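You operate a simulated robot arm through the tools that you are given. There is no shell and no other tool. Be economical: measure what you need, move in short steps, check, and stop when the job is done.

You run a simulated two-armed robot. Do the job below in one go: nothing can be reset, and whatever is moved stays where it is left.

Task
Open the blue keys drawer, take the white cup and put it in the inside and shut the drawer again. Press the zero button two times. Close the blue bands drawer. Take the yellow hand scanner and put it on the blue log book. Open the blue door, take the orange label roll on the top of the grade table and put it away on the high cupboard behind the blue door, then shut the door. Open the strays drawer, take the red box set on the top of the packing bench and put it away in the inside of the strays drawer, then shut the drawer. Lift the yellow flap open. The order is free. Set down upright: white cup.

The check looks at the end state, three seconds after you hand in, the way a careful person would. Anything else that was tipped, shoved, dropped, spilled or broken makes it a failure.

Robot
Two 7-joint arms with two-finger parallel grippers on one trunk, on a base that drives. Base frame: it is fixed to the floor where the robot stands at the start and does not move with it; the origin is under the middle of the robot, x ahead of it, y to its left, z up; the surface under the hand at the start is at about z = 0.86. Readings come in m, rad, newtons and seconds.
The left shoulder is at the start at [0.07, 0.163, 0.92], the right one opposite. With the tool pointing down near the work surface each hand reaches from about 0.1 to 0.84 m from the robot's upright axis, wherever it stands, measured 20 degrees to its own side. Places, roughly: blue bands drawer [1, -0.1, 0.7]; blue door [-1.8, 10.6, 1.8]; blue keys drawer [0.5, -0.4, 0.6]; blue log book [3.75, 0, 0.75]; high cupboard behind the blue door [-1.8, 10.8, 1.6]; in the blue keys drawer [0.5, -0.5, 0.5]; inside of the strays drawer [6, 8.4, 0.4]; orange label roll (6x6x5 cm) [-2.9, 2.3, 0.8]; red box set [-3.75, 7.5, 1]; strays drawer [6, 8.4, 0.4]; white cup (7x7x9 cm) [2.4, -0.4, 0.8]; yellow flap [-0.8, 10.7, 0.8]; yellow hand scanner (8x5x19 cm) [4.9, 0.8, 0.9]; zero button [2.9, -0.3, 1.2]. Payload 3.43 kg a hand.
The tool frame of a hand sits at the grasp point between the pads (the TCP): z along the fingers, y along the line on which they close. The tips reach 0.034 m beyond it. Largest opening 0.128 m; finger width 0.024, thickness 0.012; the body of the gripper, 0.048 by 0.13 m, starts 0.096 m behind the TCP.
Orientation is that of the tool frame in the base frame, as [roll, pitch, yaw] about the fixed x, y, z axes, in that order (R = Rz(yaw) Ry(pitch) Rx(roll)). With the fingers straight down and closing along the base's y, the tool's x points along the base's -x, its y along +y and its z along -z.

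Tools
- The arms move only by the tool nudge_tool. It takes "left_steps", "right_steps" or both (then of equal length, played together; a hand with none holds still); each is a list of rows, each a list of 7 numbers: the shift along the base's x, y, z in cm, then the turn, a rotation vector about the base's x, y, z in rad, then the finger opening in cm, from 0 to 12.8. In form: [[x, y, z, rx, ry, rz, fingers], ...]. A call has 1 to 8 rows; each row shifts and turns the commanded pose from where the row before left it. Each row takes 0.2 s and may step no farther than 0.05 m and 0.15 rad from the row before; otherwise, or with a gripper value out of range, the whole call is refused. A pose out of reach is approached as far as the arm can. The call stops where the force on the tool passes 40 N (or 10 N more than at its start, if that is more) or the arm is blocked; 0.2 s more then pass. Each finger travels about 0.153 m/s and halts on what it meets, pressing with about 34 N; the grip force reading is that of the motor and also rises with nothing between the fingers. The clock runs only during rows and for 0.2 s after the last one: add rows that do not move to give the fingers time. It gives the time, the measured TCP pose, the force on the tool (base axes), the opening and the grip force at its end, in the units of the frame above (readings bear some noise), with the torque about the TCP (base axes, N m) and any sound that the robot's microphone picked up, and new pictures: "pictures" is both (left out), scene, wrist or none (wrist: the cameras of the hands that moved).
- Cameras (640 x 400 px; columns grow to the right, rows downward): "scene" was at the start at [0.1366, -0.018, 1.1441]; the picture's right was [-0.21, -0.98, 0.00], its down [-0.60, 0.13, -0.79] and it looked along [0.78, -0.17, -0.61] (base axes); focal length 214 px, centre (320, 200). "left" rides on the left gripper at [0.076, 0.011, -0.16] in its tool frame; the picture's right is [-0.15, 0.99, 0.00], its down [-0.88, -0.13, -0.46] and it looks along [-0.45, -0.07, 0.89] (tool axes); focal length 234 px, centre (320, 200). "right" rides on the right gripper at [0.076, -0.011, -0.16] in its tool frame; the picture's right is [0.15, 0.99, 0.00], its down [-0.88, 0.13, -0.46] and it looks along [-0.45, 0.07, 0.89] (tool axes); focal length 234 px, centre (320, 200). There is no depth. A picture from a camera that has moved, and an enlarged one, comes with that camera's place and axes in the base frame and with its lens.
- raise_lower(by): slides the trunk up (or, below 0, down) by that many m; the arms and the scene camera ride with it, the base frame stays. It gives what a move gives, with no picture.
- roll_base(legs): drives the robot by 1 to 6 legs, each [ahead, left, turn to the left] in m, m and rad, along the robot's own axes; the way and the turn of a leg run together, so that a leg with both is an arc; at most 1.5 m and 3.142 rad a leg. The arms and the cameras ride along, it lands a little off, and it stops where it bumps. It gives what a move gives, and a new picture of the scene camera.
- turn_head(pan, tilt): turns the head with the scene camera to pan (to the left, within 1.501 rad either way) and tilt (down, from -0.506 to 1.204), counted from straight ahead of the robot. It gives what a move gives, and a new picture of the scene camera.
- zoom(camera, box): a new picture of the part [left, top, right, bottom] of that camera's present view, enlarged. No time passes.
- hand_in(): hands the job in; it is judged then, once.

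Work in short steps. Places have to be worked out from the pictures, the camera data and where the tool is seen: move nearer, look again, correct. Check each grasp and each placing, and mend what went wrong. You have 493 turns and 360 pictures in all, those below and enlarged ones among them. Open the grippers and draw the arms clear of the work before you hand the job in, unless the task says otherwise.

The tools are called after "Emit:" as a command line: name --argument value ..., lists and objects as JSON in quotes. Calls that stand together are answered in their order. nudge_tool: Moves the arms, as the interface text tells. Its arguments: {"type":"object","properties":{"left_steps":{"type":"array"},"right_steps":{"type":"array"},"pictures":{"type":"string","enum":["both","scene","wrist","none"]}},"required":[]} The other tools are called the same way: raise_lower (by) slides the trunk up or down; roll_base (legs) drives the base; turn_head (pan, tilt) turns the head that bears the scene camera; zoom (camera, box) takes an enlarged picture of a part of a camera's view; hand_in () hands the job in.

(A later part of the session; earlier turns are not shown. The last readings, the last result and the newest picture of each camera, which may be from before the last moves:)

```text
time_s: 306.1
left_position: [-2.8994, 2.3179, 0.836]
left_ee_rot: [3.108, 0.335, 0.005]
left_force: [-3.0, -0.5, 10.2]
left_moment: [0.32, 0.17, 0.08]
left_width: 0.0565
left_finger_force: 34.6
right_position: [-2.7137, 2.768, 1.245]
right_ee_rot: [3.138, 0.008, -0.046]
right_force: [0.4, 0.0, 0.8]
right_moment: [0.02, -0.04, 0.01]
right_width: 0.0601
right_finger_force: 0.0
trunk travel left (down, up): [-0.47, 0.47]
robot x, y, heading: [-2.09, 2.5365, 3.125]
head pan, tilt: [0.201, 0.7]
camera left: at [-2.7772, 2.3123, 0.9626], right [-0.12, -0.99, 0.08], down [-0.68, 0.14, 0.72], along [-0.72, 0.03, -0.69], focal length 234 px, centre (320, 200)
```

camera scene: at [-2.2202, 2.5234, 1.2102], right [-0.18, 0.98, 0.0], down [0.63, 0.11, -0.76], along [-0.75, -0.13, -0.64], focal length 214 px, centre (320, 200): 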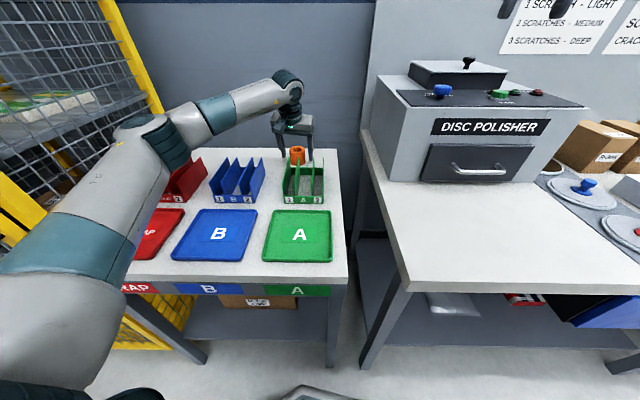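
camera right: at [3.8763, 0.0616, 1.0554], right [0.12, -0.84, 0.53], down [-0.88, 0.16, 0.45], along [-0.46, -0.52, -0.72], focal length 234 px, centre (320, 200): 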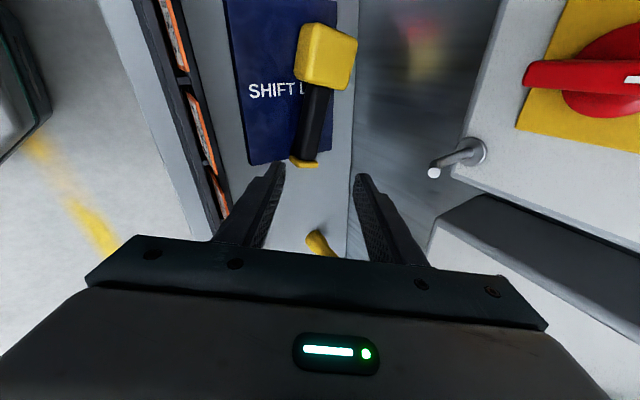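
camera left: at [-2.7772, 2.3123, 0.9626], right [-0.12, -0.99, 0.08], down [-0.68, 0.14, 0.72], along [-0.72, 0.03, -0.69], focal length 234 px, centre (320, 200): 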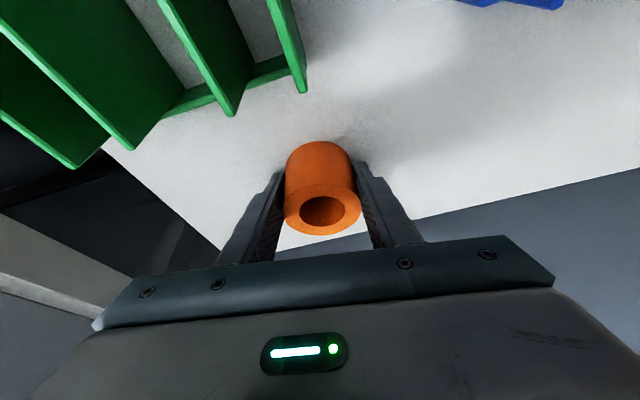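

Gripped (5.65 cm). I lift it straight up well above the racks.

Emit:
nudge_tool --left_steps '[[0, 0, 3, 0, 0, 0, 3], [0, 0, 4, 0, 0, 0, 3], [0, 0, 4, 0, 0, 0, 3], [0, 0, 4, 0, 0, 0, 3], [2, 0, 4, 0, 0, 0, 3], [3, 0, 4, 0, 0, 0, 3], [3, 0, 3, 0, 0, 0, 3]]' --pictures "wrist"

```text
time_s: 307.7
left_position: [-2.8194, 2.3208, 1.0954]
left_ee_rot: [3.108, 0.333, 0.003]
left_force: [-0.3, 0.4, -0.8]
left_moment: [-0.01, -0.02, 0.02]
left_width: 0.0563
left_finger_force: 34.1
right_position: [-2.7145, 2.7696, 1.2447]
right_ee_rot: [3.14, 0.009, -0.047]
right_force: [0.6, -0.2, -0.3]
right_moment: [-0.01, 0.01, -0.03]
right_width: 0.06
right_finger_force: 0.1
trunk travel left (down, up): [-0.47, 0.47]
robot x, y, heading: [-2.0917, 2.5381, 3.119]
head pan, tilt: [0.201, 0.7]
camera left: at [-2.6959, 2.3145, 1.22], right [-0.12, -0.99, 0.08], down [-0.68, 0.14, 0.71], along [-0.72, 0.04, -0.69], focal length 234 px, centre (320, 200)
```

left: 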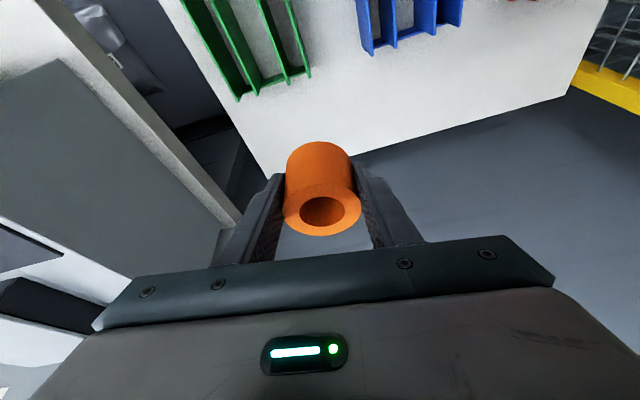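

Roll in hand. I back away and turn to face north (+y) to see the route.

Emit:
roll_base --legs '[[-0.9, 0, 0], [0, 0, -1.55]]'

Emit:
turn_head --pan 0.0 --tilt 0.2

Emit:
turn_head --pan -0.9 --tilt 0.2

```text
time_s: 316.2
left_position: [-1.4105, 3.2461, 1.0928]
left_ee_rot: [3.109, 0.333, -1.563]
left_force: [0.2, -0.6, -1.1]
left_moment: [0.0, 0.0, 0.0]
left_width: 0.0563
left_finger_force: 34.0
right_position: [-0.9632, 3.1427, 1.2442]
right_ee_rot: [3.14, 0.008, -1.612]
right_force: [0.1, 0.2, 0.1]
right_moment: [0.0, 0.01, 0.01]
right_width: 0.0599
right_finger_force: 0.0
trunk travel left (down, up): [-0.47, 0.47]
robot x, y, heading: [-1.1931, 2.5143, 1.55]
head pan, tilt: [0.201, 0.7]
camera scene: at [-1.2054, 2.6482, 1.2103], right [0.98, 0.18, 0.0], down [0.12, -0.63, -0.76], along [-0.14, 0.75, -0.64], focal length 214 px, centre (320, 200)
```

scene: 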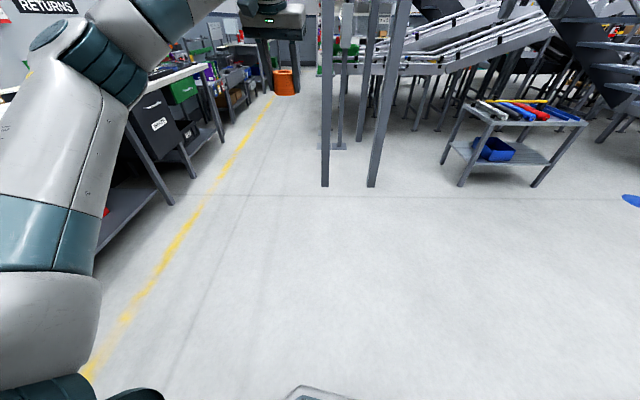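

```text
time_s: 317.1
left_position: [-1.4106, 3.246, 1.0938]
left_ee_rot: [3.109, 0.335, -1.562]
left_force: [0.0, 0.7, -1.1]
left_moment: [0.01, -0.01, 0.0]
left_width: 0.0566
left_finger_force: 34.0
right_position: [-0.9635, 3.1433, 1.2435]
right_ee_rot: [3.138, 0.011, -1.612]
right_force: [-0.4, 0.5, -0.4]
right_moment: [0.01, 0.0, 0.0]
right_width: 0.06
right_finger_force: 0.0
trunk travel left (down, up): [-0.47, 0.47]
robot x, y, heading: [-1.1948, 2.5145, 1.554]
head pan, tilt: [0.0, 0.201]
camera scene: at [-1.1885, 2.6578, 1.2556], right [1.0, -0.02, 0.0], down [0.0, -0.2, -0.98], along [0.02, 0.98, -0.2], focal length 214 px, centre (320, 200)
```

scene: 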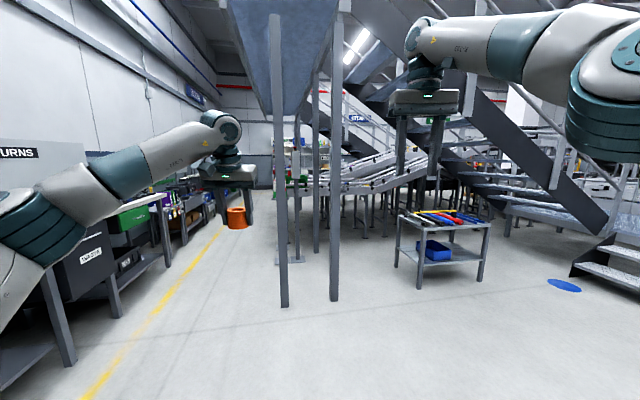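

```text
time_s: 318.3
left_position: [-1.4115, 3.2467, 1.0943]
left_ee_rot: [3.11, 0.333, -1.562]
left_force: [-0.7, -0.3, -0.4]
left_moment: [0.0, 0.0, 0.02]
left_width: 0.0564
left_finger_force: 34.0
right_position: [-0.9628, 3.1417, 1.2431]
right_ee_rot: [3.139, 0.01, -1.613]
right_force: [0.4, -1.0, 0.4]
right_moment: [0.0, -0.02, 0.01]
right_width: 0.0599
right_finger_force: 0.1
trunk travel left (down, up): [-0.47, 0.47]
robot x, y, heading: [-1.1934, 2.5153, 1.551]
head pan, tilt: [-0.901, 0.201]
camera scene: at [-1.1163, 2.621, 1.2557], right [0.61, -0.8, 0.0], down [-0.16, -0.12, -0.98], along [0.78, 0.59, -0.2], focal length 214 px, centre (320, 200)
```

scene: 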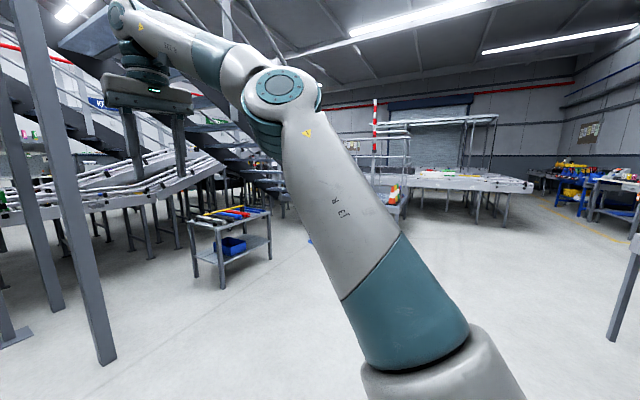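

A corridor runs between the wall benches (front x≈-2.6) and the posts (x≈-1.47). I shift to x≈-1.98 and go north.

Emit:
roll_base --legs '[[0.2, 0.79, 0.02], [1.3, 0, 0]]'

Emit:
turn_head --pan 0.0 --tilt 0.3

```text
time_s: 328.7
left_position: [-2.1704, 4.7245, 1.0931]
left_ee_rot: [3.11, 0.334, -1.577]
left_force: [0.3, -0.4, -0.1]
left_moment: [-0.03, -0.02, 0.02]
left_width: 0.0562
left_finger_force: 33.8
right_position: [-1.7248, 4.6154, 1.2438]
right_ee_rot: [3.14, 0.008, -1.626]
right_force: [-1.0, 0.1, -0.4]
right_moment: [-0.04, 0.0, 0.04]
right_width: 0.0597
right_finger_force: 0.0
trunk travel left (down, up): [-0.47, 0.47]
robot x, y, heading: [-1.961, 3.9898, 1.541]
head pan, tilt: [-0.901, 0.201]
camera scene: at [-1.8845, 4.0949, 1.2557], right [0.59, -0.81, 0.0], down [-0.16, -0.12, -0.98], along [0.79, 0.58, -0.2], focal length 214 px, centre (320, 200)
```

scene: 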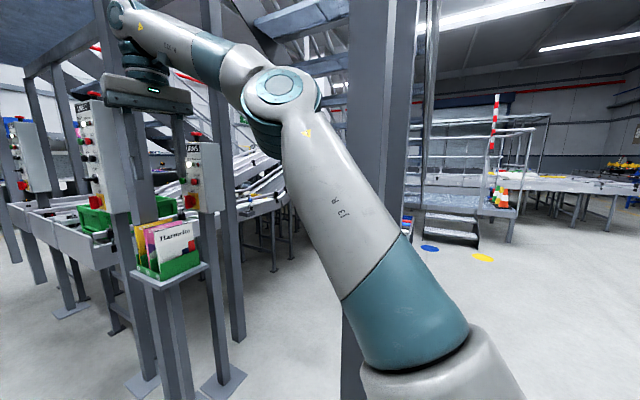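

```text
time_s: 329.9
left_position: [-2.1703, 4.7246, 1.0926]
left_ee_rot: [3.111, 0.332, -1.579]
left_force: [-0.3, 0.7, -0.8]
left_moment: [-0.03, 0.02, 0.03]
left_width: 0.0565
left_finger_force: 34.5
right_position: [-1.7236, 4.6138, 1.2445]
right_ee_rot: [3.139, 0.007, -1.627]
right_force: [0.2, 0.0, 0.4]
right_moment: [0.0, -0.01, -0.01]
right_width: 0.0599
right_finger_force: 0.1
trunk travel left (down, up): [-0.47, 0.47]
robot x, y, heading: [-1.961, 3.9922, 1.537]
head pan, tilt: [0.0, 0.3]
camera scene: at [-1.9562, 4.1328, 1.2464], right [1.0, -0.04, 0.0], down [-0.01, -0.3, -0.96], along [0.03, 0.95, -0.3], focal length 214 px, centre (320, 200)
```

scene: 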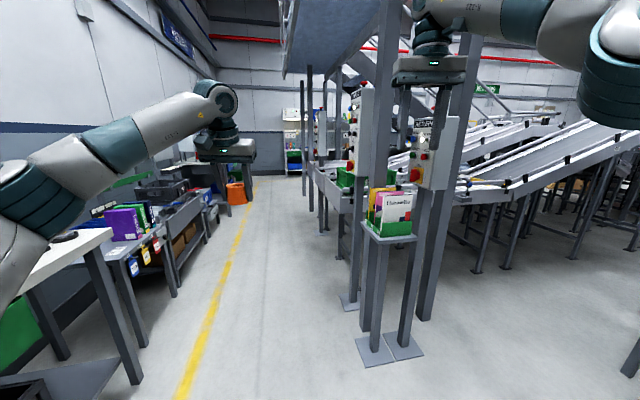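

The orange thing under the left gripper is my held roll. I shift left to x≈-2.25 to clear the stand on the right, then go on north.

Emit:
roll_base --legs '[[0.1, 0.27, 0.03], [1.4, 0, 0], [1.2, 0, 0]]'

Emit:
turn_head --pan 0.3 --tilt 0.3

Emit:
turn_head --pan -0.3 --tilt 0.2

```text
time_s: 341.6
left_position: [-2.4111, 6.8109, 1.0954]
left_ee_rot: [3.111, 0.335, -1.572]
left_force: [-0.2, -0.2, -0.8]
left_moment: [0.0, -0.02, -0.01]
left_width: 0.0563
left_finger_force: 34.4
right_position: [-1.9709, 6.7005, 1.2517]
right_ee_rot: [-3.141, 0.013, -1.61]
right_force: [-12.7, -9.5, 7.3]
right_moment: [1.39, -1.67, -0.19]
right_width: 0.0598
right_finger_force: 0.1
trunk travel left (down, up): [-0.47, 0.47]
robot x, y, heading: [-2.1928, 6.0823, 1.539]
head pan, tilt: [0.0, 0.3]
stopped in leg 3: the robot was blocked; the commanded pose is now the measured one
camera scene: at [-2.1922, 6.221, 1.2469], right [1.0, -0.03, 0.0], down [-0.01, -0.29, -0.96], along [0.03, 0.96, -0.29], focal length 214 px, centre (320, 200)
```

scene: 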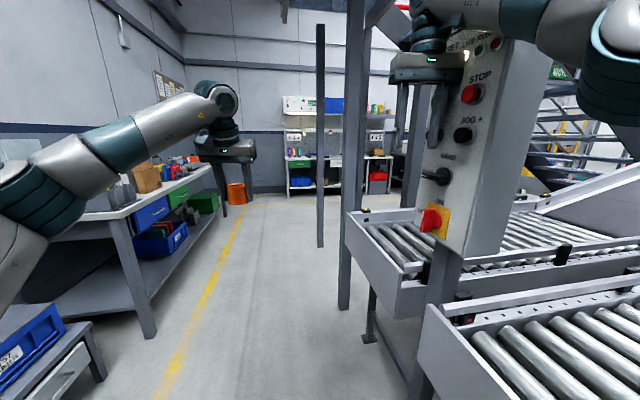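

```text
time_s: 342.4
left_position: [-2.4121, 6.8114, 1.0943]
left_ee_rot: [3.113, 0.336, -1.571]
left_force: [0.0, 0.2, -0.6]
left_moment: [-0.02, 0.01, 0.02]
left_width: 0.0564
left_finger_force: 34.2
right_position: [-1.9709, 6.7003, 1.2504]
right_ee_rot: [-3.139, 0.011, -1.613]
right_force: [-17.3, -12.0, 11.3]
right_moment: [1.78, -2.37, -0.3]
right_width: 0.0599
right_finger_force: 0.0
trunk travel left (down, up): [-0.47, 0.47]
robot x, y, heading: [-2.1963, 6.0804, 1.548]
head pan, tilt: [0.3, 0.3]
camera scene: at [-2.2214, 6.2173, 1.2468], right [0.96, 0.27, 0.0], down [0.08, -0.28, -0.96], along [-0.25, 0.92, -0.29], focal length 214 px, centre (320, 200)
```

scene: 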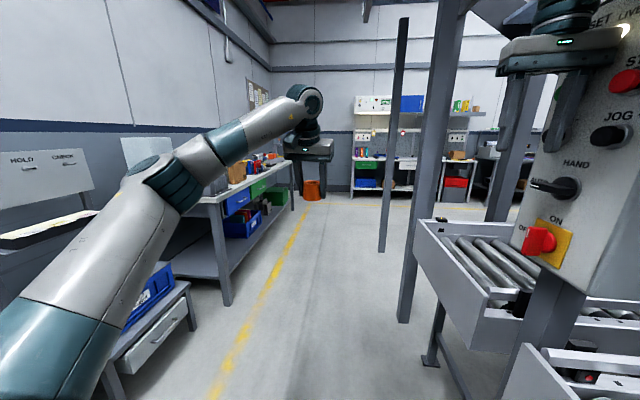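

```text
time_s: 343.4
left_position: [-2.4118, 6.8125, 1.0945]
left_ee_rot: [3.113, 0.334, -1.569]
left_force: [0.3, 0.0, -1.0]
left_moment: [0.05, -0.01, 0.0]
left_width: 0.0563
left_finger_force: 34.2
right_position: [-1.9704, 6.7005, 1.2489]
right_ee_rot: [3.142, 0.009, -1.613]
right_force: [-18.9, -13.2, 10.2]
right_moment: [1.82, -2.52, -0.3]
right_width: 0.0598
right_finger_force: 0.0
trunk travel left (down, up): [-0.47, 0.47]
robot x, y, heading: [-2.1951, 6.0778, 1.541]
head pan, tilt: [-0.3, 0.201]
camera scene: at [-2.1667, 6.2155, 1.2562], right [0.95, -0.32, 0.0], down [-0.06, -0.19, -0.98], along [0.32, 0.93, -0.2], focal length 214 px, centre (320, 200)
```

scene: 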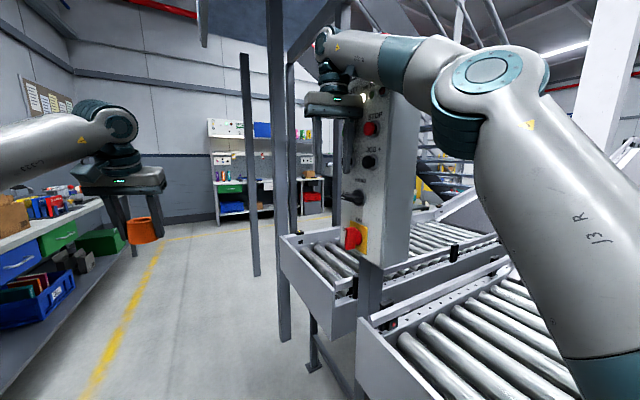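

The right hand bumped a line control box. I back off at once and then pass farther left.

Emit:
roll_base --legs '[[-0.15, 0, 0], [0, 0.35, 0.03]]'

Emit:
turn_head --pan -0.4 --tilt 0.1

Emit:
zoom --camera "scene" --box '[240, 60, 440, 260]'

```text
time_s: 346.6
left_position: [-2.779, 6.6626, 1.0917]
left_ee_rot: [3.11, 0.331, -1.545]
left_force: [0.3, -0.7, -1.7]
left_moment: [-0.01, -0.02, 0.0]
left_width: 0.0565
left_finger_force: 33.8
right_position: [-2.3352, 6.5648, 1.2462]
right_ee_rot: [3.14, 0.007, -1.587]
right_force: [0.1, -0.3, -0.9]
right_moment: [-0.01, -0.02, 0.0]
right_width: 0.0603
right_finger_force: 0.1
trunk travel left (down, up): [-0.47, 0.47]
robot x, y, heading: [-2.5419, 5.9353, 1.57]
head pan, tilt: [-0.3, 0.201]
camera scene: at [-2.5175, 6.0736, 1.2557], right [0.96, -0.3, 0.0], down [-0.06, -0.19, -0.98], along [0.29, 0.94, -0.2], focal length 214 px, centre (320, 200)
```

scene: 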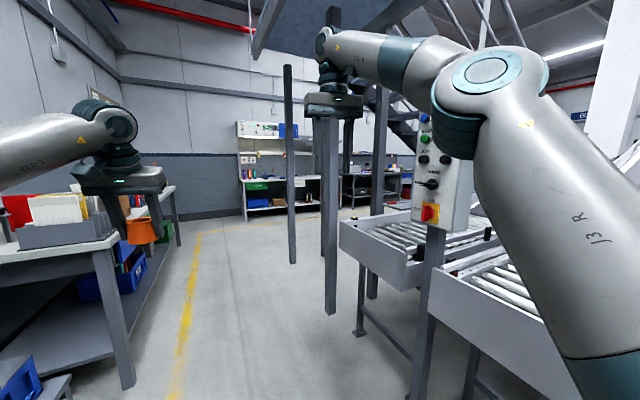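

```text
time_s: 347.3
left_position: [-2.7807, 6.6621, 1.0922]
left_ee_rot: [3.108, 0.331, -1.545]
left_force: [1.0, 1.2, -1.7]
left_moment: [-0.01, -0.02, -0.04]
left_width: 0.0566
left_finger_force: 33.9
right_position: [-2.3351, 6.5651, 1.2465]
right_ee_rot: [3.138, 0.007, -1.586]
right_force: [0.2, 0.4, 0.1]
right_moment: [-0.05, -0.04, -0.01]
right_width: 0.06
right_finger_force: 0.0
trunk travel left (down, up): [-0.47, 0.47]
robot x, y, heading: [-2.5463, 5.9355, 1.575]
head pan, tilt: [-0.4, 0.099]
camera scene: at [-2.5091, 6.0694, 1.265], right [0.92, -0.39, 0.0], down [-0.04, -0.09, -0.99], along [0.39, 0.92, -0.1], focal length 214 px, centre (320, 200)
```

scene: 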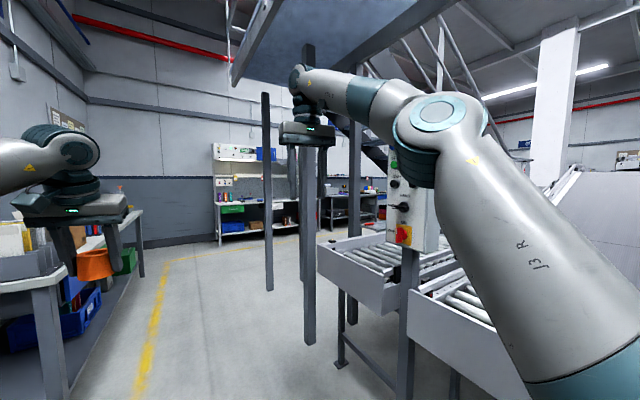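

```text
2.00 times, centred on (340, 160) of scene
camera zoom: at [-2.5091, 6.0694, 1.265], right [0.92, -0.39, 0.0], down [-0.04, -0.09, -0.99], along [0.39, 0.92, -0.1], focal length 429 px, centre (280, 280)
```

zoom: 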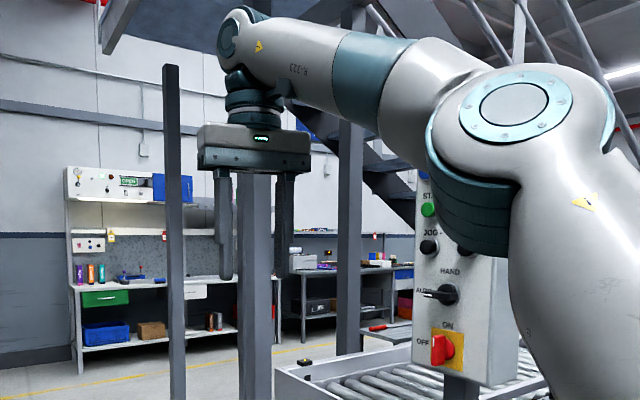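

Posts stand at x≈-1.98 and -2.14 ahead. I pass at x≈-2.78.

Emit:
roll_base --legs '[[0.05, 0.22, 0], [1.4, 0, 0], [1.1, 0, 0]]'

Emit:
turn_head --pan -0.3 --tilt 0.1

```text
time_s: 360.9
left_position: [-2.9464, 9.2384, 1.0934]
left_ee_rot: [3.108, 0.33, -1.57]
left_force: [-1.3, -0.2, -1.2]
left_moment: [-0.02, -0.01, 0.0]
left_width: 0.0562
left_finger_force: 34.0
right_position: [-2.505, 9.1298, 1.2469]
right_ee_rot: [3.139, 0.008, -1.61]
right_force: [0.4, -0.1, -0.7]
right_moment: [0.0, -0.02, -0.03]
right_width: 0.0598
right_finger_force: 0.1
trunk travel left (down, up): [-0.47, 0.47]
robot x, y, heading: [-2.7305, 8.503, 1.544]
head pan, tilt: [-0.4, 0.099]
camera scene: at [-2.6909, 8.6391, 1.265], right [0.91, -0.41, 0.0], down [-0.04, -0.09, -0.99], along [0.41, 0.91, -0.1], focal length 214 px, centre (320, 200)
```

scene: 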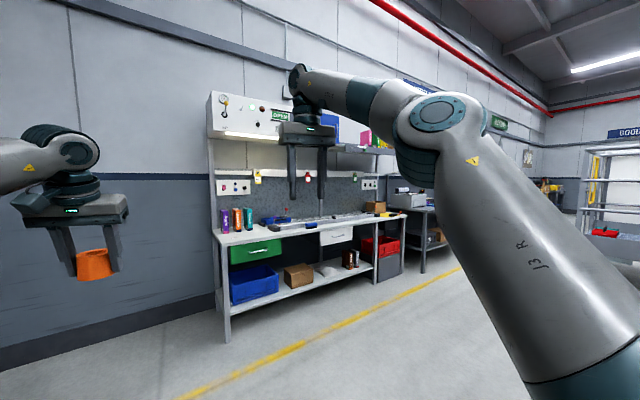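

```text
time_s: 361.6
left_position: [-2.9466, 9.2387, 1.0934]
left_ee_rot: [3.107, 0.332, -1.569]
left_force: [0.0, 0.4, -1.0]
left_moment: [0.01, 0.0, -0.01]
left_width: 0.0565
left_finger_force: 33.8
right_position: [-2.5054, 9.1291, 1.2468]
right_ee_rot: [3.14, 0.009, -1.612]
right_force: [-0.2, -0.6, 0.6]
right_moment: [-0.02, -0.02, -0.01]
right_width: 0.06
right_finger_force: 0.1
trunk travel left (down, up): [-0.47, 0.47]
robot x, y, heading: [-2.73, 8.5011, 1.547]
head pan, tilt: [-0.3, 0.099]
camera scene: at [-2.6994, 8.6422, 1.265], right [0.95, -0.32, 0.0], down [-0.03, -0.09, -0.99], along [0.32, 0.94, -0.1], focal length 214 px, centre (320, 200)
```

scene: 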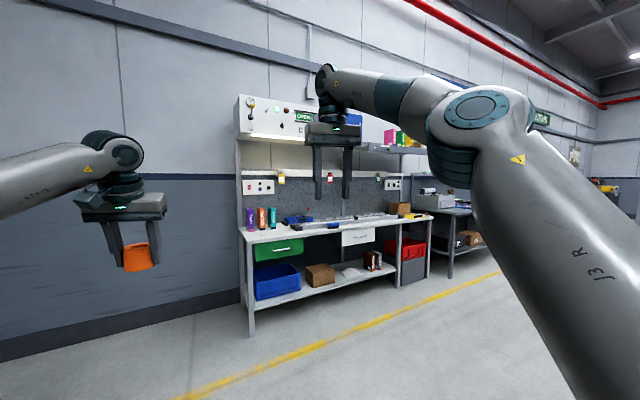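

Past the posts. I move in front of the workbench with the cupboard and look up at the blue door.

Emit:
roll_base --legs '[[0.7, -0.75, 0.02]]'

Emit:
turn_head --pan 0.0 --tilt -0.1

```text
time_s: 366.8
left_position: [-2.226, 9.9128, 1.092]
left_ee_rot: [3.108, 0.332, -1.541]
left_force: [0.4, 0.8, -1.6]
left_moment: [-0.03, -0.01, -0.02]
left_width: 0.0566
left_finger_force: 33.6
right_position: [-1.7811, 9.8176, 1.2464]
right_ee_rot: [3.139, 0.007, -1.581]
right_force: [-0.1, -0.1, -0.3]
right_moment: [-0.01, 0.03, -0.04]
right_width: 0.0599
right_finger_force: 0.1
trunk travel left (down, up): [-0.47, 0.47]
robot x, y, heading: [-1.9873, 9.1861, 1.574]
head pan, tilt: [-0.3, 0.099]
camera scene: at [-1.9612, 9.3248, 1.265], right [0.96, -0.29, 0.0], down [-0.03, -0.1, -0.99], along [0.29, 0.95, -0.1], focal length 214 px, centre (320, 200)
```

scene: 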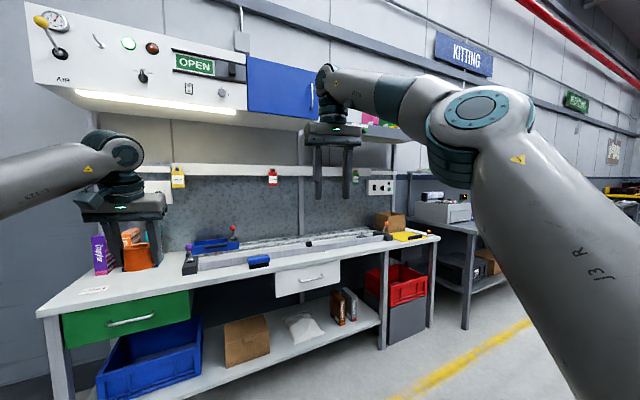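

```text
time_s: 367.6
left_position: [-2.2267, 9.9119, 1.0938]
left_ee_rot: [3.11, 0.333, -1.541]
left_force: [-0.2, -0.7, -0.4]
left_moment: [0.0, 0.01, 0.02]
left_width: 0.0563
left_finger_force: 33.9
right_position: [-1.7819, 9.8168, 1.2467]
right_ee_rot: [3.141, 0.007, -1.582]
right_force: [0.2, 0.7, 0.6]
right_moment: [0.01, 0.0, 0.0]
right_width: 0.0599
right_finger_force: 0.1
trunk travel left (down, up): [-0.47, 0.47]
robot x, y, heading: [-1.9914, 9.1819, 1.577]
head pan, tilt: [0.0, -0.099]
camera scene: at [-1.9886, 9.3236, 1.2829], right [1.0, 0.0, 0.0], down [0.0, 0.1, -1.0], along [0.0, 1.0, 0.1], focal length 214 px, centre (320, 200)
```

scene: 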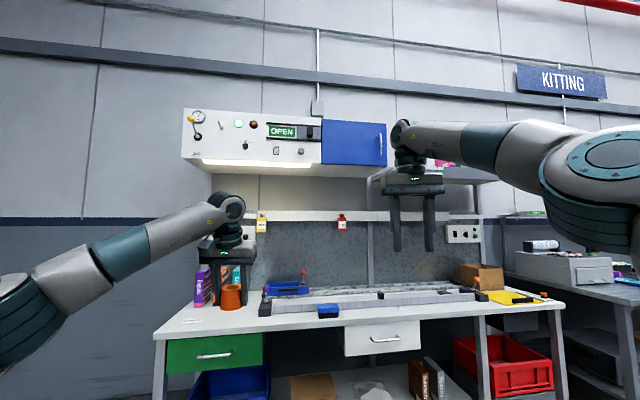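

The blue door (x -1.99…-1.58, z≈1.63–1.92) has a vertical handle on its right side. Plan: set the roll on the bench front, open the door with the right hand, then take the roll horizontally with it. I approach the bench.

Emit:
roll_base --legs '[[0.42, -0.12, 0]]'

Emit:
turn_head --pan 0.1 --tilt 0.55

Emit:
zoom --camera "left" --box '[0, 0, 640, 400]'

```text
time_s: 370.3
left_position: [-2.1058, 10.3415, 1.0924]
left_ee_rot: [3.109, 0.333, -1.545]
left_force: [0.4, -0.4, -1.7]
left_moment: [-0.01, -0.04, 0.0]
left_width: 0.0565
left_finger_force: 33.9
right_position: [-1.661, 10.2433, 1.2457]
right_ee_rot: [3.14, 0.008, -1.587]
right_force: [0.0, 0.2, -0.1]
right_moment: [0.02, 0.01, 0.0]
right_width: 0.0601
right_finger_force: 0.1
trunk travel left (down, up): [-0.47, 0.47]
robot x, y, heading: [-1.8742, 9.6165, 1.574]
head pan, tilt: [0.0, -0.099]
camera scene: at [-1.871, 9.751, 1.2829], right [1.0, 0.0, 0.0], down [0.0, 0.1, -1.0], along [0.0, 1.0, 0.1], focal length 214 px, centre (320, 200)
```

scene: 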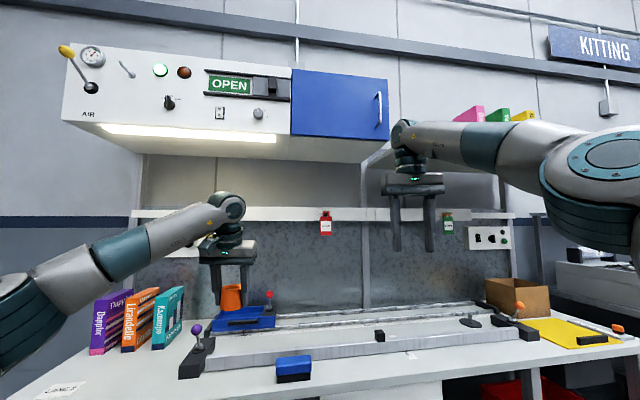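

```text
time_s: 371.3
left_position: [-2.1065, 10.3401, 1.0928]
left_ee_rot: [3.108, 0.335, -1.544]
left_force: [0.4, 0.1, -1.1]
left_moment: [-0.02, -0.03, -0.06]
left_width: 0.0565
left_finger_force: 34.2
right_position: [-1.661, 10.2416, 1.2464]
right_ee_rot: [3.141, 0.007, -1.588]
right_force: [-0.1, 0.3, 0.6]
right_moment: [0.01, 0.04, 0.04]
right_width: 0.06
right_finger_force: 0.0
trunk travel left (down, up): [-0.47, 0.47]
robot x, y, heading: [-1.8743, 9.6139, 1.57]
head pan, tilt: [0.099, 0.55]
camera scene: at [-1.88, 9.7531, 1.2235], right [1.0, 0.1, 0.0], down [0.05, -0.52, -0.85], along [-0.08, 0.85, -0.52], focal length 214 px, centre (320, 200)
```

scene: 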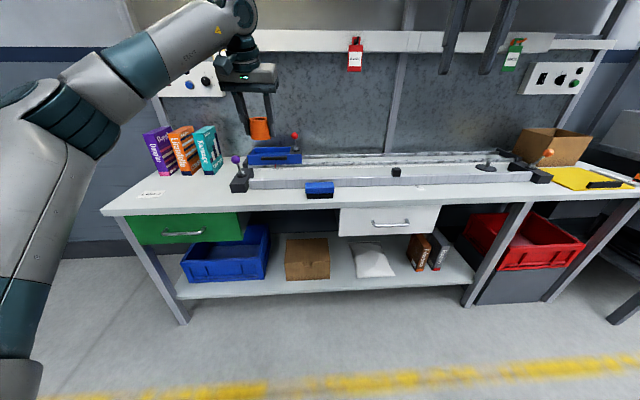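

```text
1.00 times, centred on (320, 200) of left (not enlarged: the box is as wide or as high as the picture)
camera zoom: at [-2.1098, 10.2165, 1.2187], right [-0.99, 0.1, 0.08], down [0.13, 0.69, 0.71], along [0.02, 0.72, -0.7], focal length 234 px, centre (320, 200)
```

zoom: 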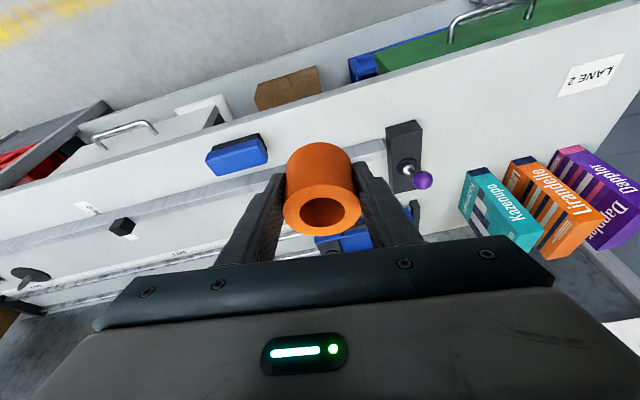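

A free strip along the bench front (y 10.27–10.40). I set the roll down at about x=-1.55, right of the white drawer handle: shift base right 0.55.

Emit:
roll_base --legs '[[0, -0.55, 0]]'

Emit:
nudge_tool --left_steps '[[0, 0, -4, 0, 0, 0, 3], [0, 0, -4, 0, 0, 0, 3], [0, 0, -4, 0, 0, 0, 3], [0, 0, -2, 0, 0, 0, 3]]' --pictures "both"

```text
time_s: 374.4
left_position: [-1.5604, 10.3402, 1.0925]
left_ee_rot: [3.109, 0.332, -1.557]
left_force: [1.3, 0.6, -0.8]
left_moment: [-0.03, 0.01, 0.04]
left_width: 0.0563
left_finger_force: 33.9
right_position: [-1.1164, 10.2359, 1.2466]
right_ee_rot: [3.14, 0.007, -1.598]
right_force: [0.0, -0.2, 0.1]
right_moment: [0.01, 0.05, -0.01]
right_width: 0.0598
right_finger_force: 0.1
trunk travel left (down, up): [-0.47, 0.47]
robot x, y, heading: [-1.3352, 9.6029, 1.558]
head pan, tilt: [0.099, 0.55]
camera scene: at [-1.3415, 9.7491, 1.2234], right [1.0, 0.09, 0.0], down [0.04, -0.52, -0.85], along [-0.07, 0.85, -0.52], focal length 214 px, centre (320, 200)
```

scene: 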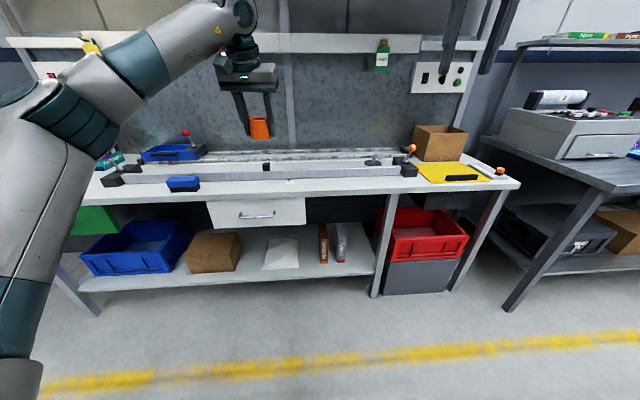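

```text
time_s: 375.4
left_position: [-1.5607, 10.3402, 0.9497]
left_ee_rot: [3.108, 0.333, -1.558]
left_force: [0.4, -0.4, -1.7]
left_moment: [0.0, 0.0, -0.04]
left_width: 0.0564
left_finger_force: 33.8
right_position: [-1.1181, 10.2359, 1.2469]
right_ee_rot: [3.138, 0.009, -1.6]
right_force: [-0.5, 0.1, 0.0]
right_moment: [-0.01, -0.01, 0.01]
right_width: 0.0599
right_finger_force: 0.1
trunk travel left (down, up): [-0.47, 0.47]
robot x, y, heading: [-1.3389, 9.6085, 1.559]
head pan, tilt: [0.099, 0.55]
camera scene: at [-1.3419, 9.7493, 1.2234], right [1.0, 0.09, 0.0], down [0.04, -0.52, -0.85], along [-0.07, 0.85, -0.52], focal length 214 px, centre (320, 200)
camera left: at [-1.5666, 10.2153, 1.0754], right [-0.99, 0.11, 0.08], down [0.14, 0.69, 0.71], along [0.03, 0.72, -0.7], focal length 234 px, centre (320, 200)
```

scene: 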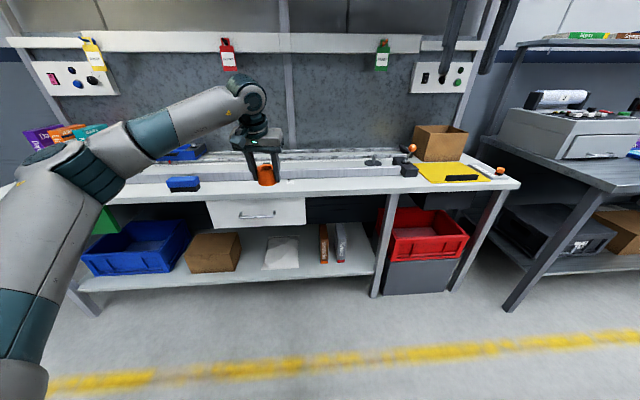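
left: 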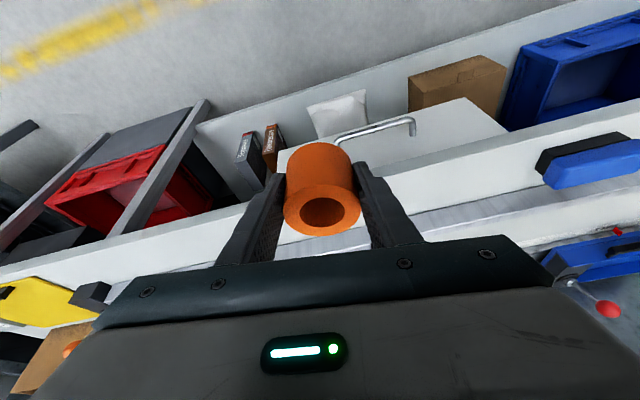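

Cross-checking the two views, the bench edge is really at y≈10.42, z≈0.83, with a strip to y≈10.5. I move 0.115 m further in via the base.

Emit:
roll_base --legs '[[0.115, 0, 0.01]]'

Emit:
nudge_tool --left_steps '[[0, 0, -1.5, 0, 0, 0, 3]]' --pictures "both"

Emit:
zoom --camera "scene" --box '[180, 80, 420, 230]'

```text
time_s: 376.6
left_position: [-1.5655, 10.4552, 0.9496]
left_ee_rot: [3.108, 0.33, -1.548]
left_force: [-0.3, 0.3, -0.9]
left_moment: [-0.03, 0.02, 0.01]
left_width: 0.0562
left_finger_force: 33.8
right_position: [-1.1202, 10.3553, 1.247]
right_ee_rot: [3.14, 0.007, -1.591]
right_force: [-0.6, 0.5, 0.0]
right_moment: [-0.02, -0.03, -0.02]
right_width: 0.0601
right_finger_force: 0.1
trunk travel left (down, up): [-0.47, 0.47]
robot x, y, heading: [-1.3344, 9.7282, 1.564]
head pan, tilt: [0.099, 0.55]
camera scene: at [-1.3418, 9.8665, 1.2234], right [1.0, 0.09, 0.0], down [0.05, -0.52, -0.85], along [-0.08, 0.85, -0.52], focal length 214 px, centre (320, 200)
```

scene: 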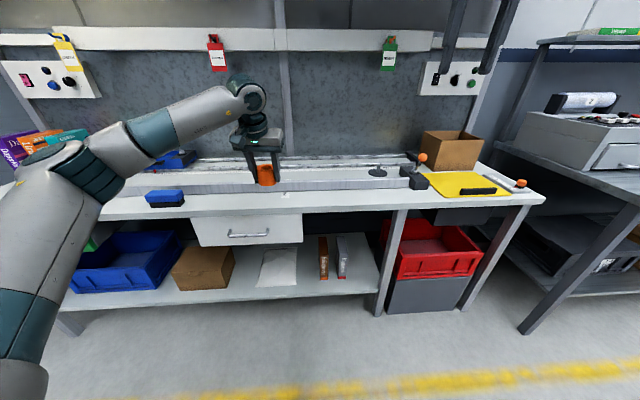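

```text
time_s: 377.0
left_position: [-1.5659, 10.4539, 0.9356]
left_ee_rot: [3.111, 0.333, -1.548]
left_force: [0.3, -0.4, -0.6]
left_moment: [0.0, -0.02, 0.01]
left_width: 0.0563
left_finger_force: 33.8
right_position: [-1.121, 10.3543, 1.2469]
right_ee_rot: [3.14, 0.007, -1.591]
right_force: [-0.5, -0.2, 0.8]
right_moment: [-0.01, 0.0, 0.01]
right_width: 0.0599
right_finger_force: 0.2
trunk travel left (down, up): [-0.47, 0.47]
robot x, y, heading: [-1.3384, 9.724, 1.563]
head pan, tilt: [0.099, 0.55]
camera scene: at [-1.3422, 9.8656, 1.2235], right [1.0, 0.09, 0.0], down [0.05, -0.52, -0.85], along [-0.08, 0.85, -0.52], focal length 214 px, centre (320, 200)
camera left: at [-1.5712, 10.3305, 1.061], right [-0.99, 0.11, 0.08], down [0.13, 0.69, 0.71], along [0.02, 0.72, -0.7], focal length 234 px, centre (320, 200)
```

scene: 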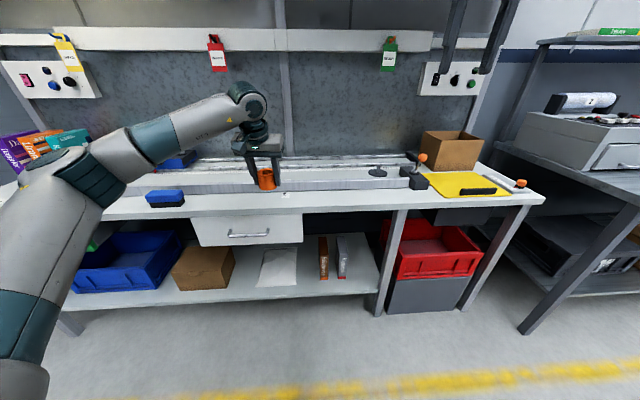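
left: 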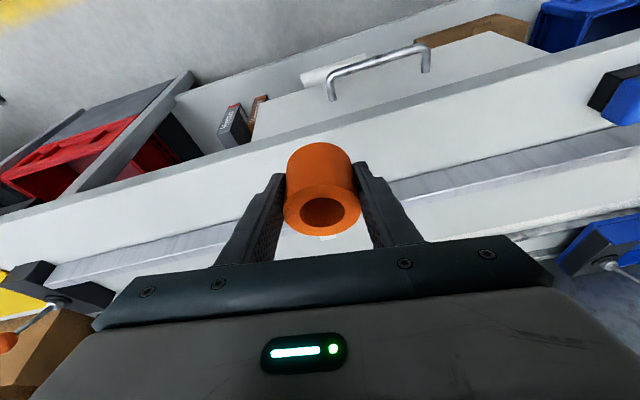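

```text
2.67 times, centred on (300, 155) of scene
camera zoom: at [-1.3422, 9.8656, 1.2235], right [1.0, 0.09, 0.0], down [0.05, -0.52, -0.85], along [-0.08, 0.85, -0.52], focal length 572 px, centre (373, 320)
```

zoom: 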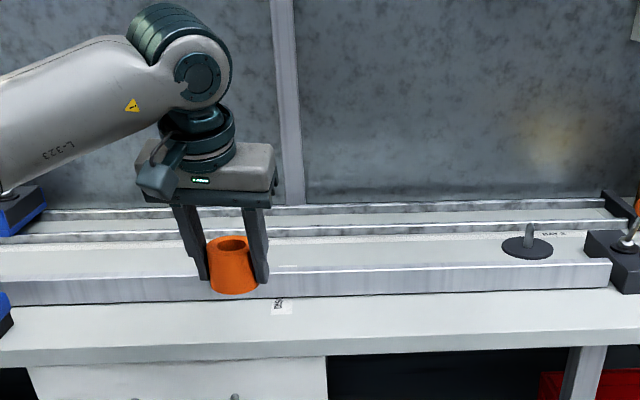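

Better solve: strip y 10.47–10.60 at z≈0.80. I go in another 7.5 cm and lower.

Emit:
roll_base --legs '[[0.075, 0, 0.005]]'

Emit:
nudge_tool --left_steps '[[0, 0, -3, 0, 0, 0, 3], [0, 0, -3, 0, 0, 0, 3], [0, 0, -1.5, 0, 0, 0, 3]]' --pictures "both"

Emit:
zoom --camera "scene" --box '[180, 80, 420, 230]'

```text
time_s: 378.1
left_position: [-1.5689, 10.5289, 0.9345]
left_ee_rot: [3.107, 0.331, -1.545]
left_force: [-0.2, 0.1, -0.6]
left_moment: [-0.04, 0.0, 0.02]
left_width: 0.0562
left_finger_force: 34.7
right_position: [-1.1229, 10.4292, 1.2455]
right_ee_rot: [3.139, 0.004, -1.586]
right_force: [-0.6, 0.2, -0.1]
right_moment: [-0.05, -0.03, 0.03]
right_width: 0.0602
right_finger_force: 0.0
trunk travel left (down, up): [-0.47, 0.47]
robot x, y, heading: [-1.3346, 9.796, 1.569]
head pan, tilt: [0.099, 0.55]
camera scene: at [-1.3423, 9.9397, 1.2233], right [1.0, 0.1, 0.0], down [0.05, -0.52, -0.85], along [-0.08, 0.85, -0.52], focal length 214 px, centre (320, 200)
```

scene: 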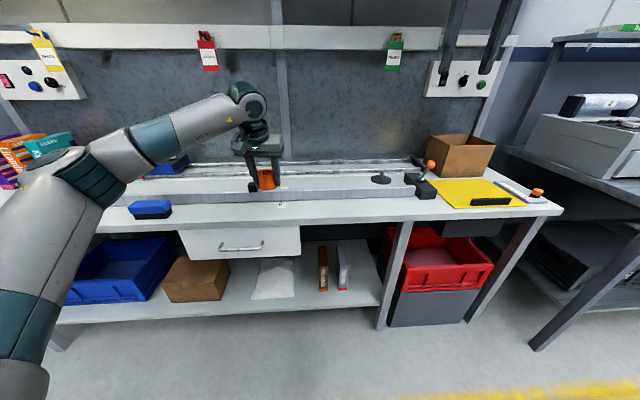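

```text
time_s: 378.9
left_position: [-1.5705, 10.526, 0.8599]
left_ee_rot: [3.11, 0.334, -1.544]
left_force: [0.5, 0.3, -1.3]
left_moment: [0.0, -0.01, 0.0]
left_width: 0.0565
left_finger_force: 34.3
right_position: [-1.1229, 10.4287, 1.2464]
right_ee_rot: [3.14, 0.007, -1.585]
right_force: [0.3, 0.0, -0.4]
right_moment: [0.03, 0.0, 0.0]
right_width: 0.0601
right_finger_force: 0.0
trunk travel left (down, up): [-0.47, 0.47]
robot x, y, heading: [-1.3332, 9.8006, 1.567]
head pan, tilt: [0.099, 0.55]
camera scene: at [-1.3424, 9.9383, 1.2235], right [1.0, 0.1, 0.0], down [0.05, -0.52, -0.85], along [-0.08, 0.85, -0.52], focal length 214 px, centre (320, 200)
camera left: at [-1.5757, 10.4021, 0.9856], right [-0.99, 0.1, 0.08], down [0.13, 0.69, 0.71], along [0.02, 0.72, -0.7], focal length 234 px, centre (320, 200)
```

scene: 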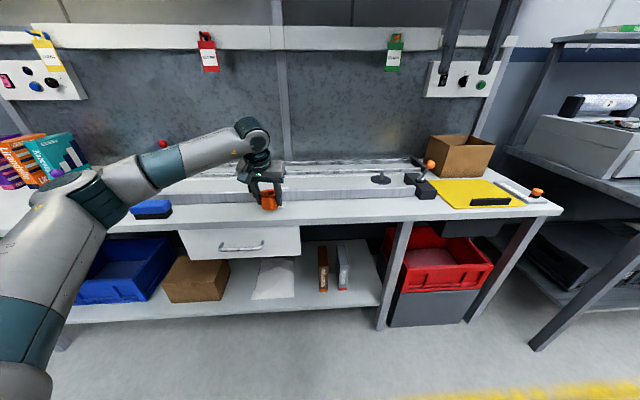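
left: 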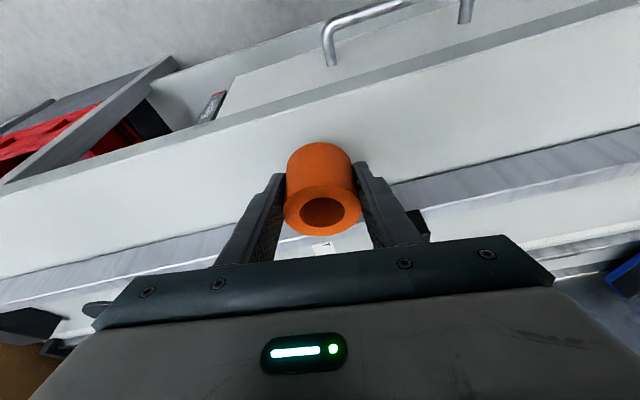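

```text
2.67 times, centred on (300, 155) of scene
camera zoom: at [-1.3424, 9.9383, 1.2235], right [1.0, 0.1, 0.0], down [0.05, -0.52, -0.85], along [-0.08, 0.85, -0.52], focal length 572 px, centre (373, 320)
```

zoom: 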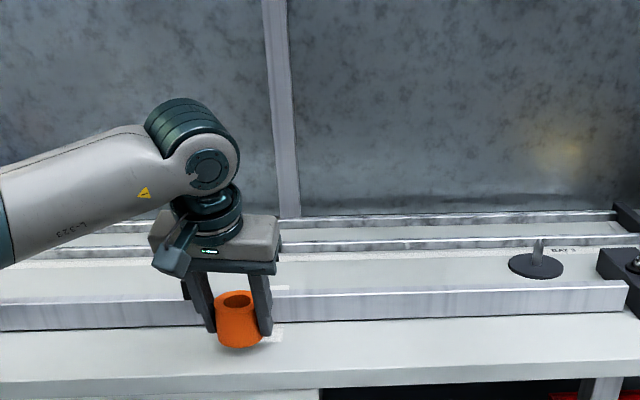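

The roll is well over the strip. I lower to contact.

Emit:
nudge_tool --left_steps '[[0, 0, -1, 0, 0, 0, 3], [0, 0, -0.7, 0, 0, 0, 3], [0, 0, -0.5, 0, 0, 0, 3], [0, 0, -0.5, 0, 0, 0, 3]]' --pictures "none"

```text
time_s: 379.9
left_position: [-1.5712, 10.5269, 0.8367]
left_ee_rot: [3.112, 0.34, -1.542]
left_force: [-4.1, 3.7, 20.8]
left_moment: [0.18, -0.38, 0.11]
left_width: 0.0564
left_finger_force: 33.9
right_position: [-1.1233, 10.4269, 1.2483]
right_ee_rot: [3.139, 0.009, -1.586]
right_force: [0.2, 0.3, 0.0]
right_moment: [-0.04, 0.02, -0.02]
right_width: 0.0599
right_finger_force: 0.0
trunk travel left (down, up): [-0.47, 0.47]
robot x, y, heading: [-1.3319, 9.7952, 1.569]
head pan, tilt: [0.099, 0.55]
```

Touching (bench z≈0.80). I open and raise the hand.

Emit:
nudge_tool --left_steps '[[0, 0, 0.2, 0, 0, 0, 6.2], [0, 0, 0, 0, 0, 0, 7], [0, 0, 0, 0, 0, 0, 8], [0, 0, 0, 0, 0, 0, 8.5], [0, -0.5, 2, 0, 0, 0, 8.5], [0, -1, 3, 0, 0, 0, 8.5], [0, -1, 4, 0, 0, 0, 8.5], [0, -1, 4, 0, 0, 0, 8.5]]' --pictures "wrist"

```text
time_s: 381.7
left_position: [-1.5696, 10.492, 0.9675]
left_ee_rot: [3.108, 0.335, -1.544]
left_force: [-0.2, -0.9, 0.9]
left_moment: [0.04, 0.01, -0.02]
left_width: 0.0849
left_finger_force: 0.0
right_position: [-1.123, 10.4278, 1.2477]
right_ee_rot: [3.14, 0.009, -1.586]
right_force: [0.1, -0.3, -0.5]
right_moment: [0.06, 0.02, -0.01]
right_width: 0.0599
right_finger_force: 0.0
trunk travel left (down, up): [-0.47, 0.47]
robot x, y, heading: [-1.3394, 9.795, 1.568]
head pan, tilt: [0.099, 0.55]
camera left: at [-1.5726, 10.3662, 1.0924], right [-0.99, 0.1, 0.08], down [0.13, 0.69, 0.71], along [0.02, 0.72, -0.7], focal length 234 px, centre (320, 200)
```

left: 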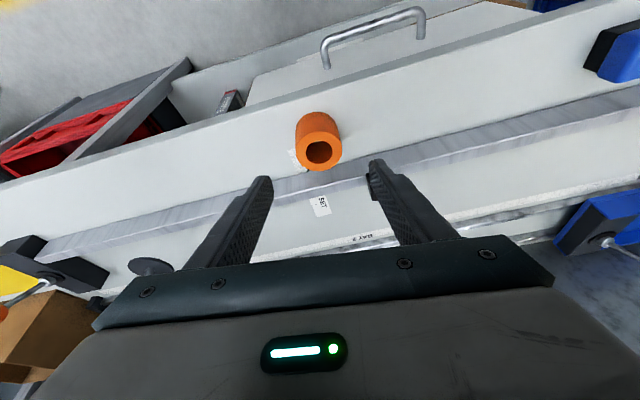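

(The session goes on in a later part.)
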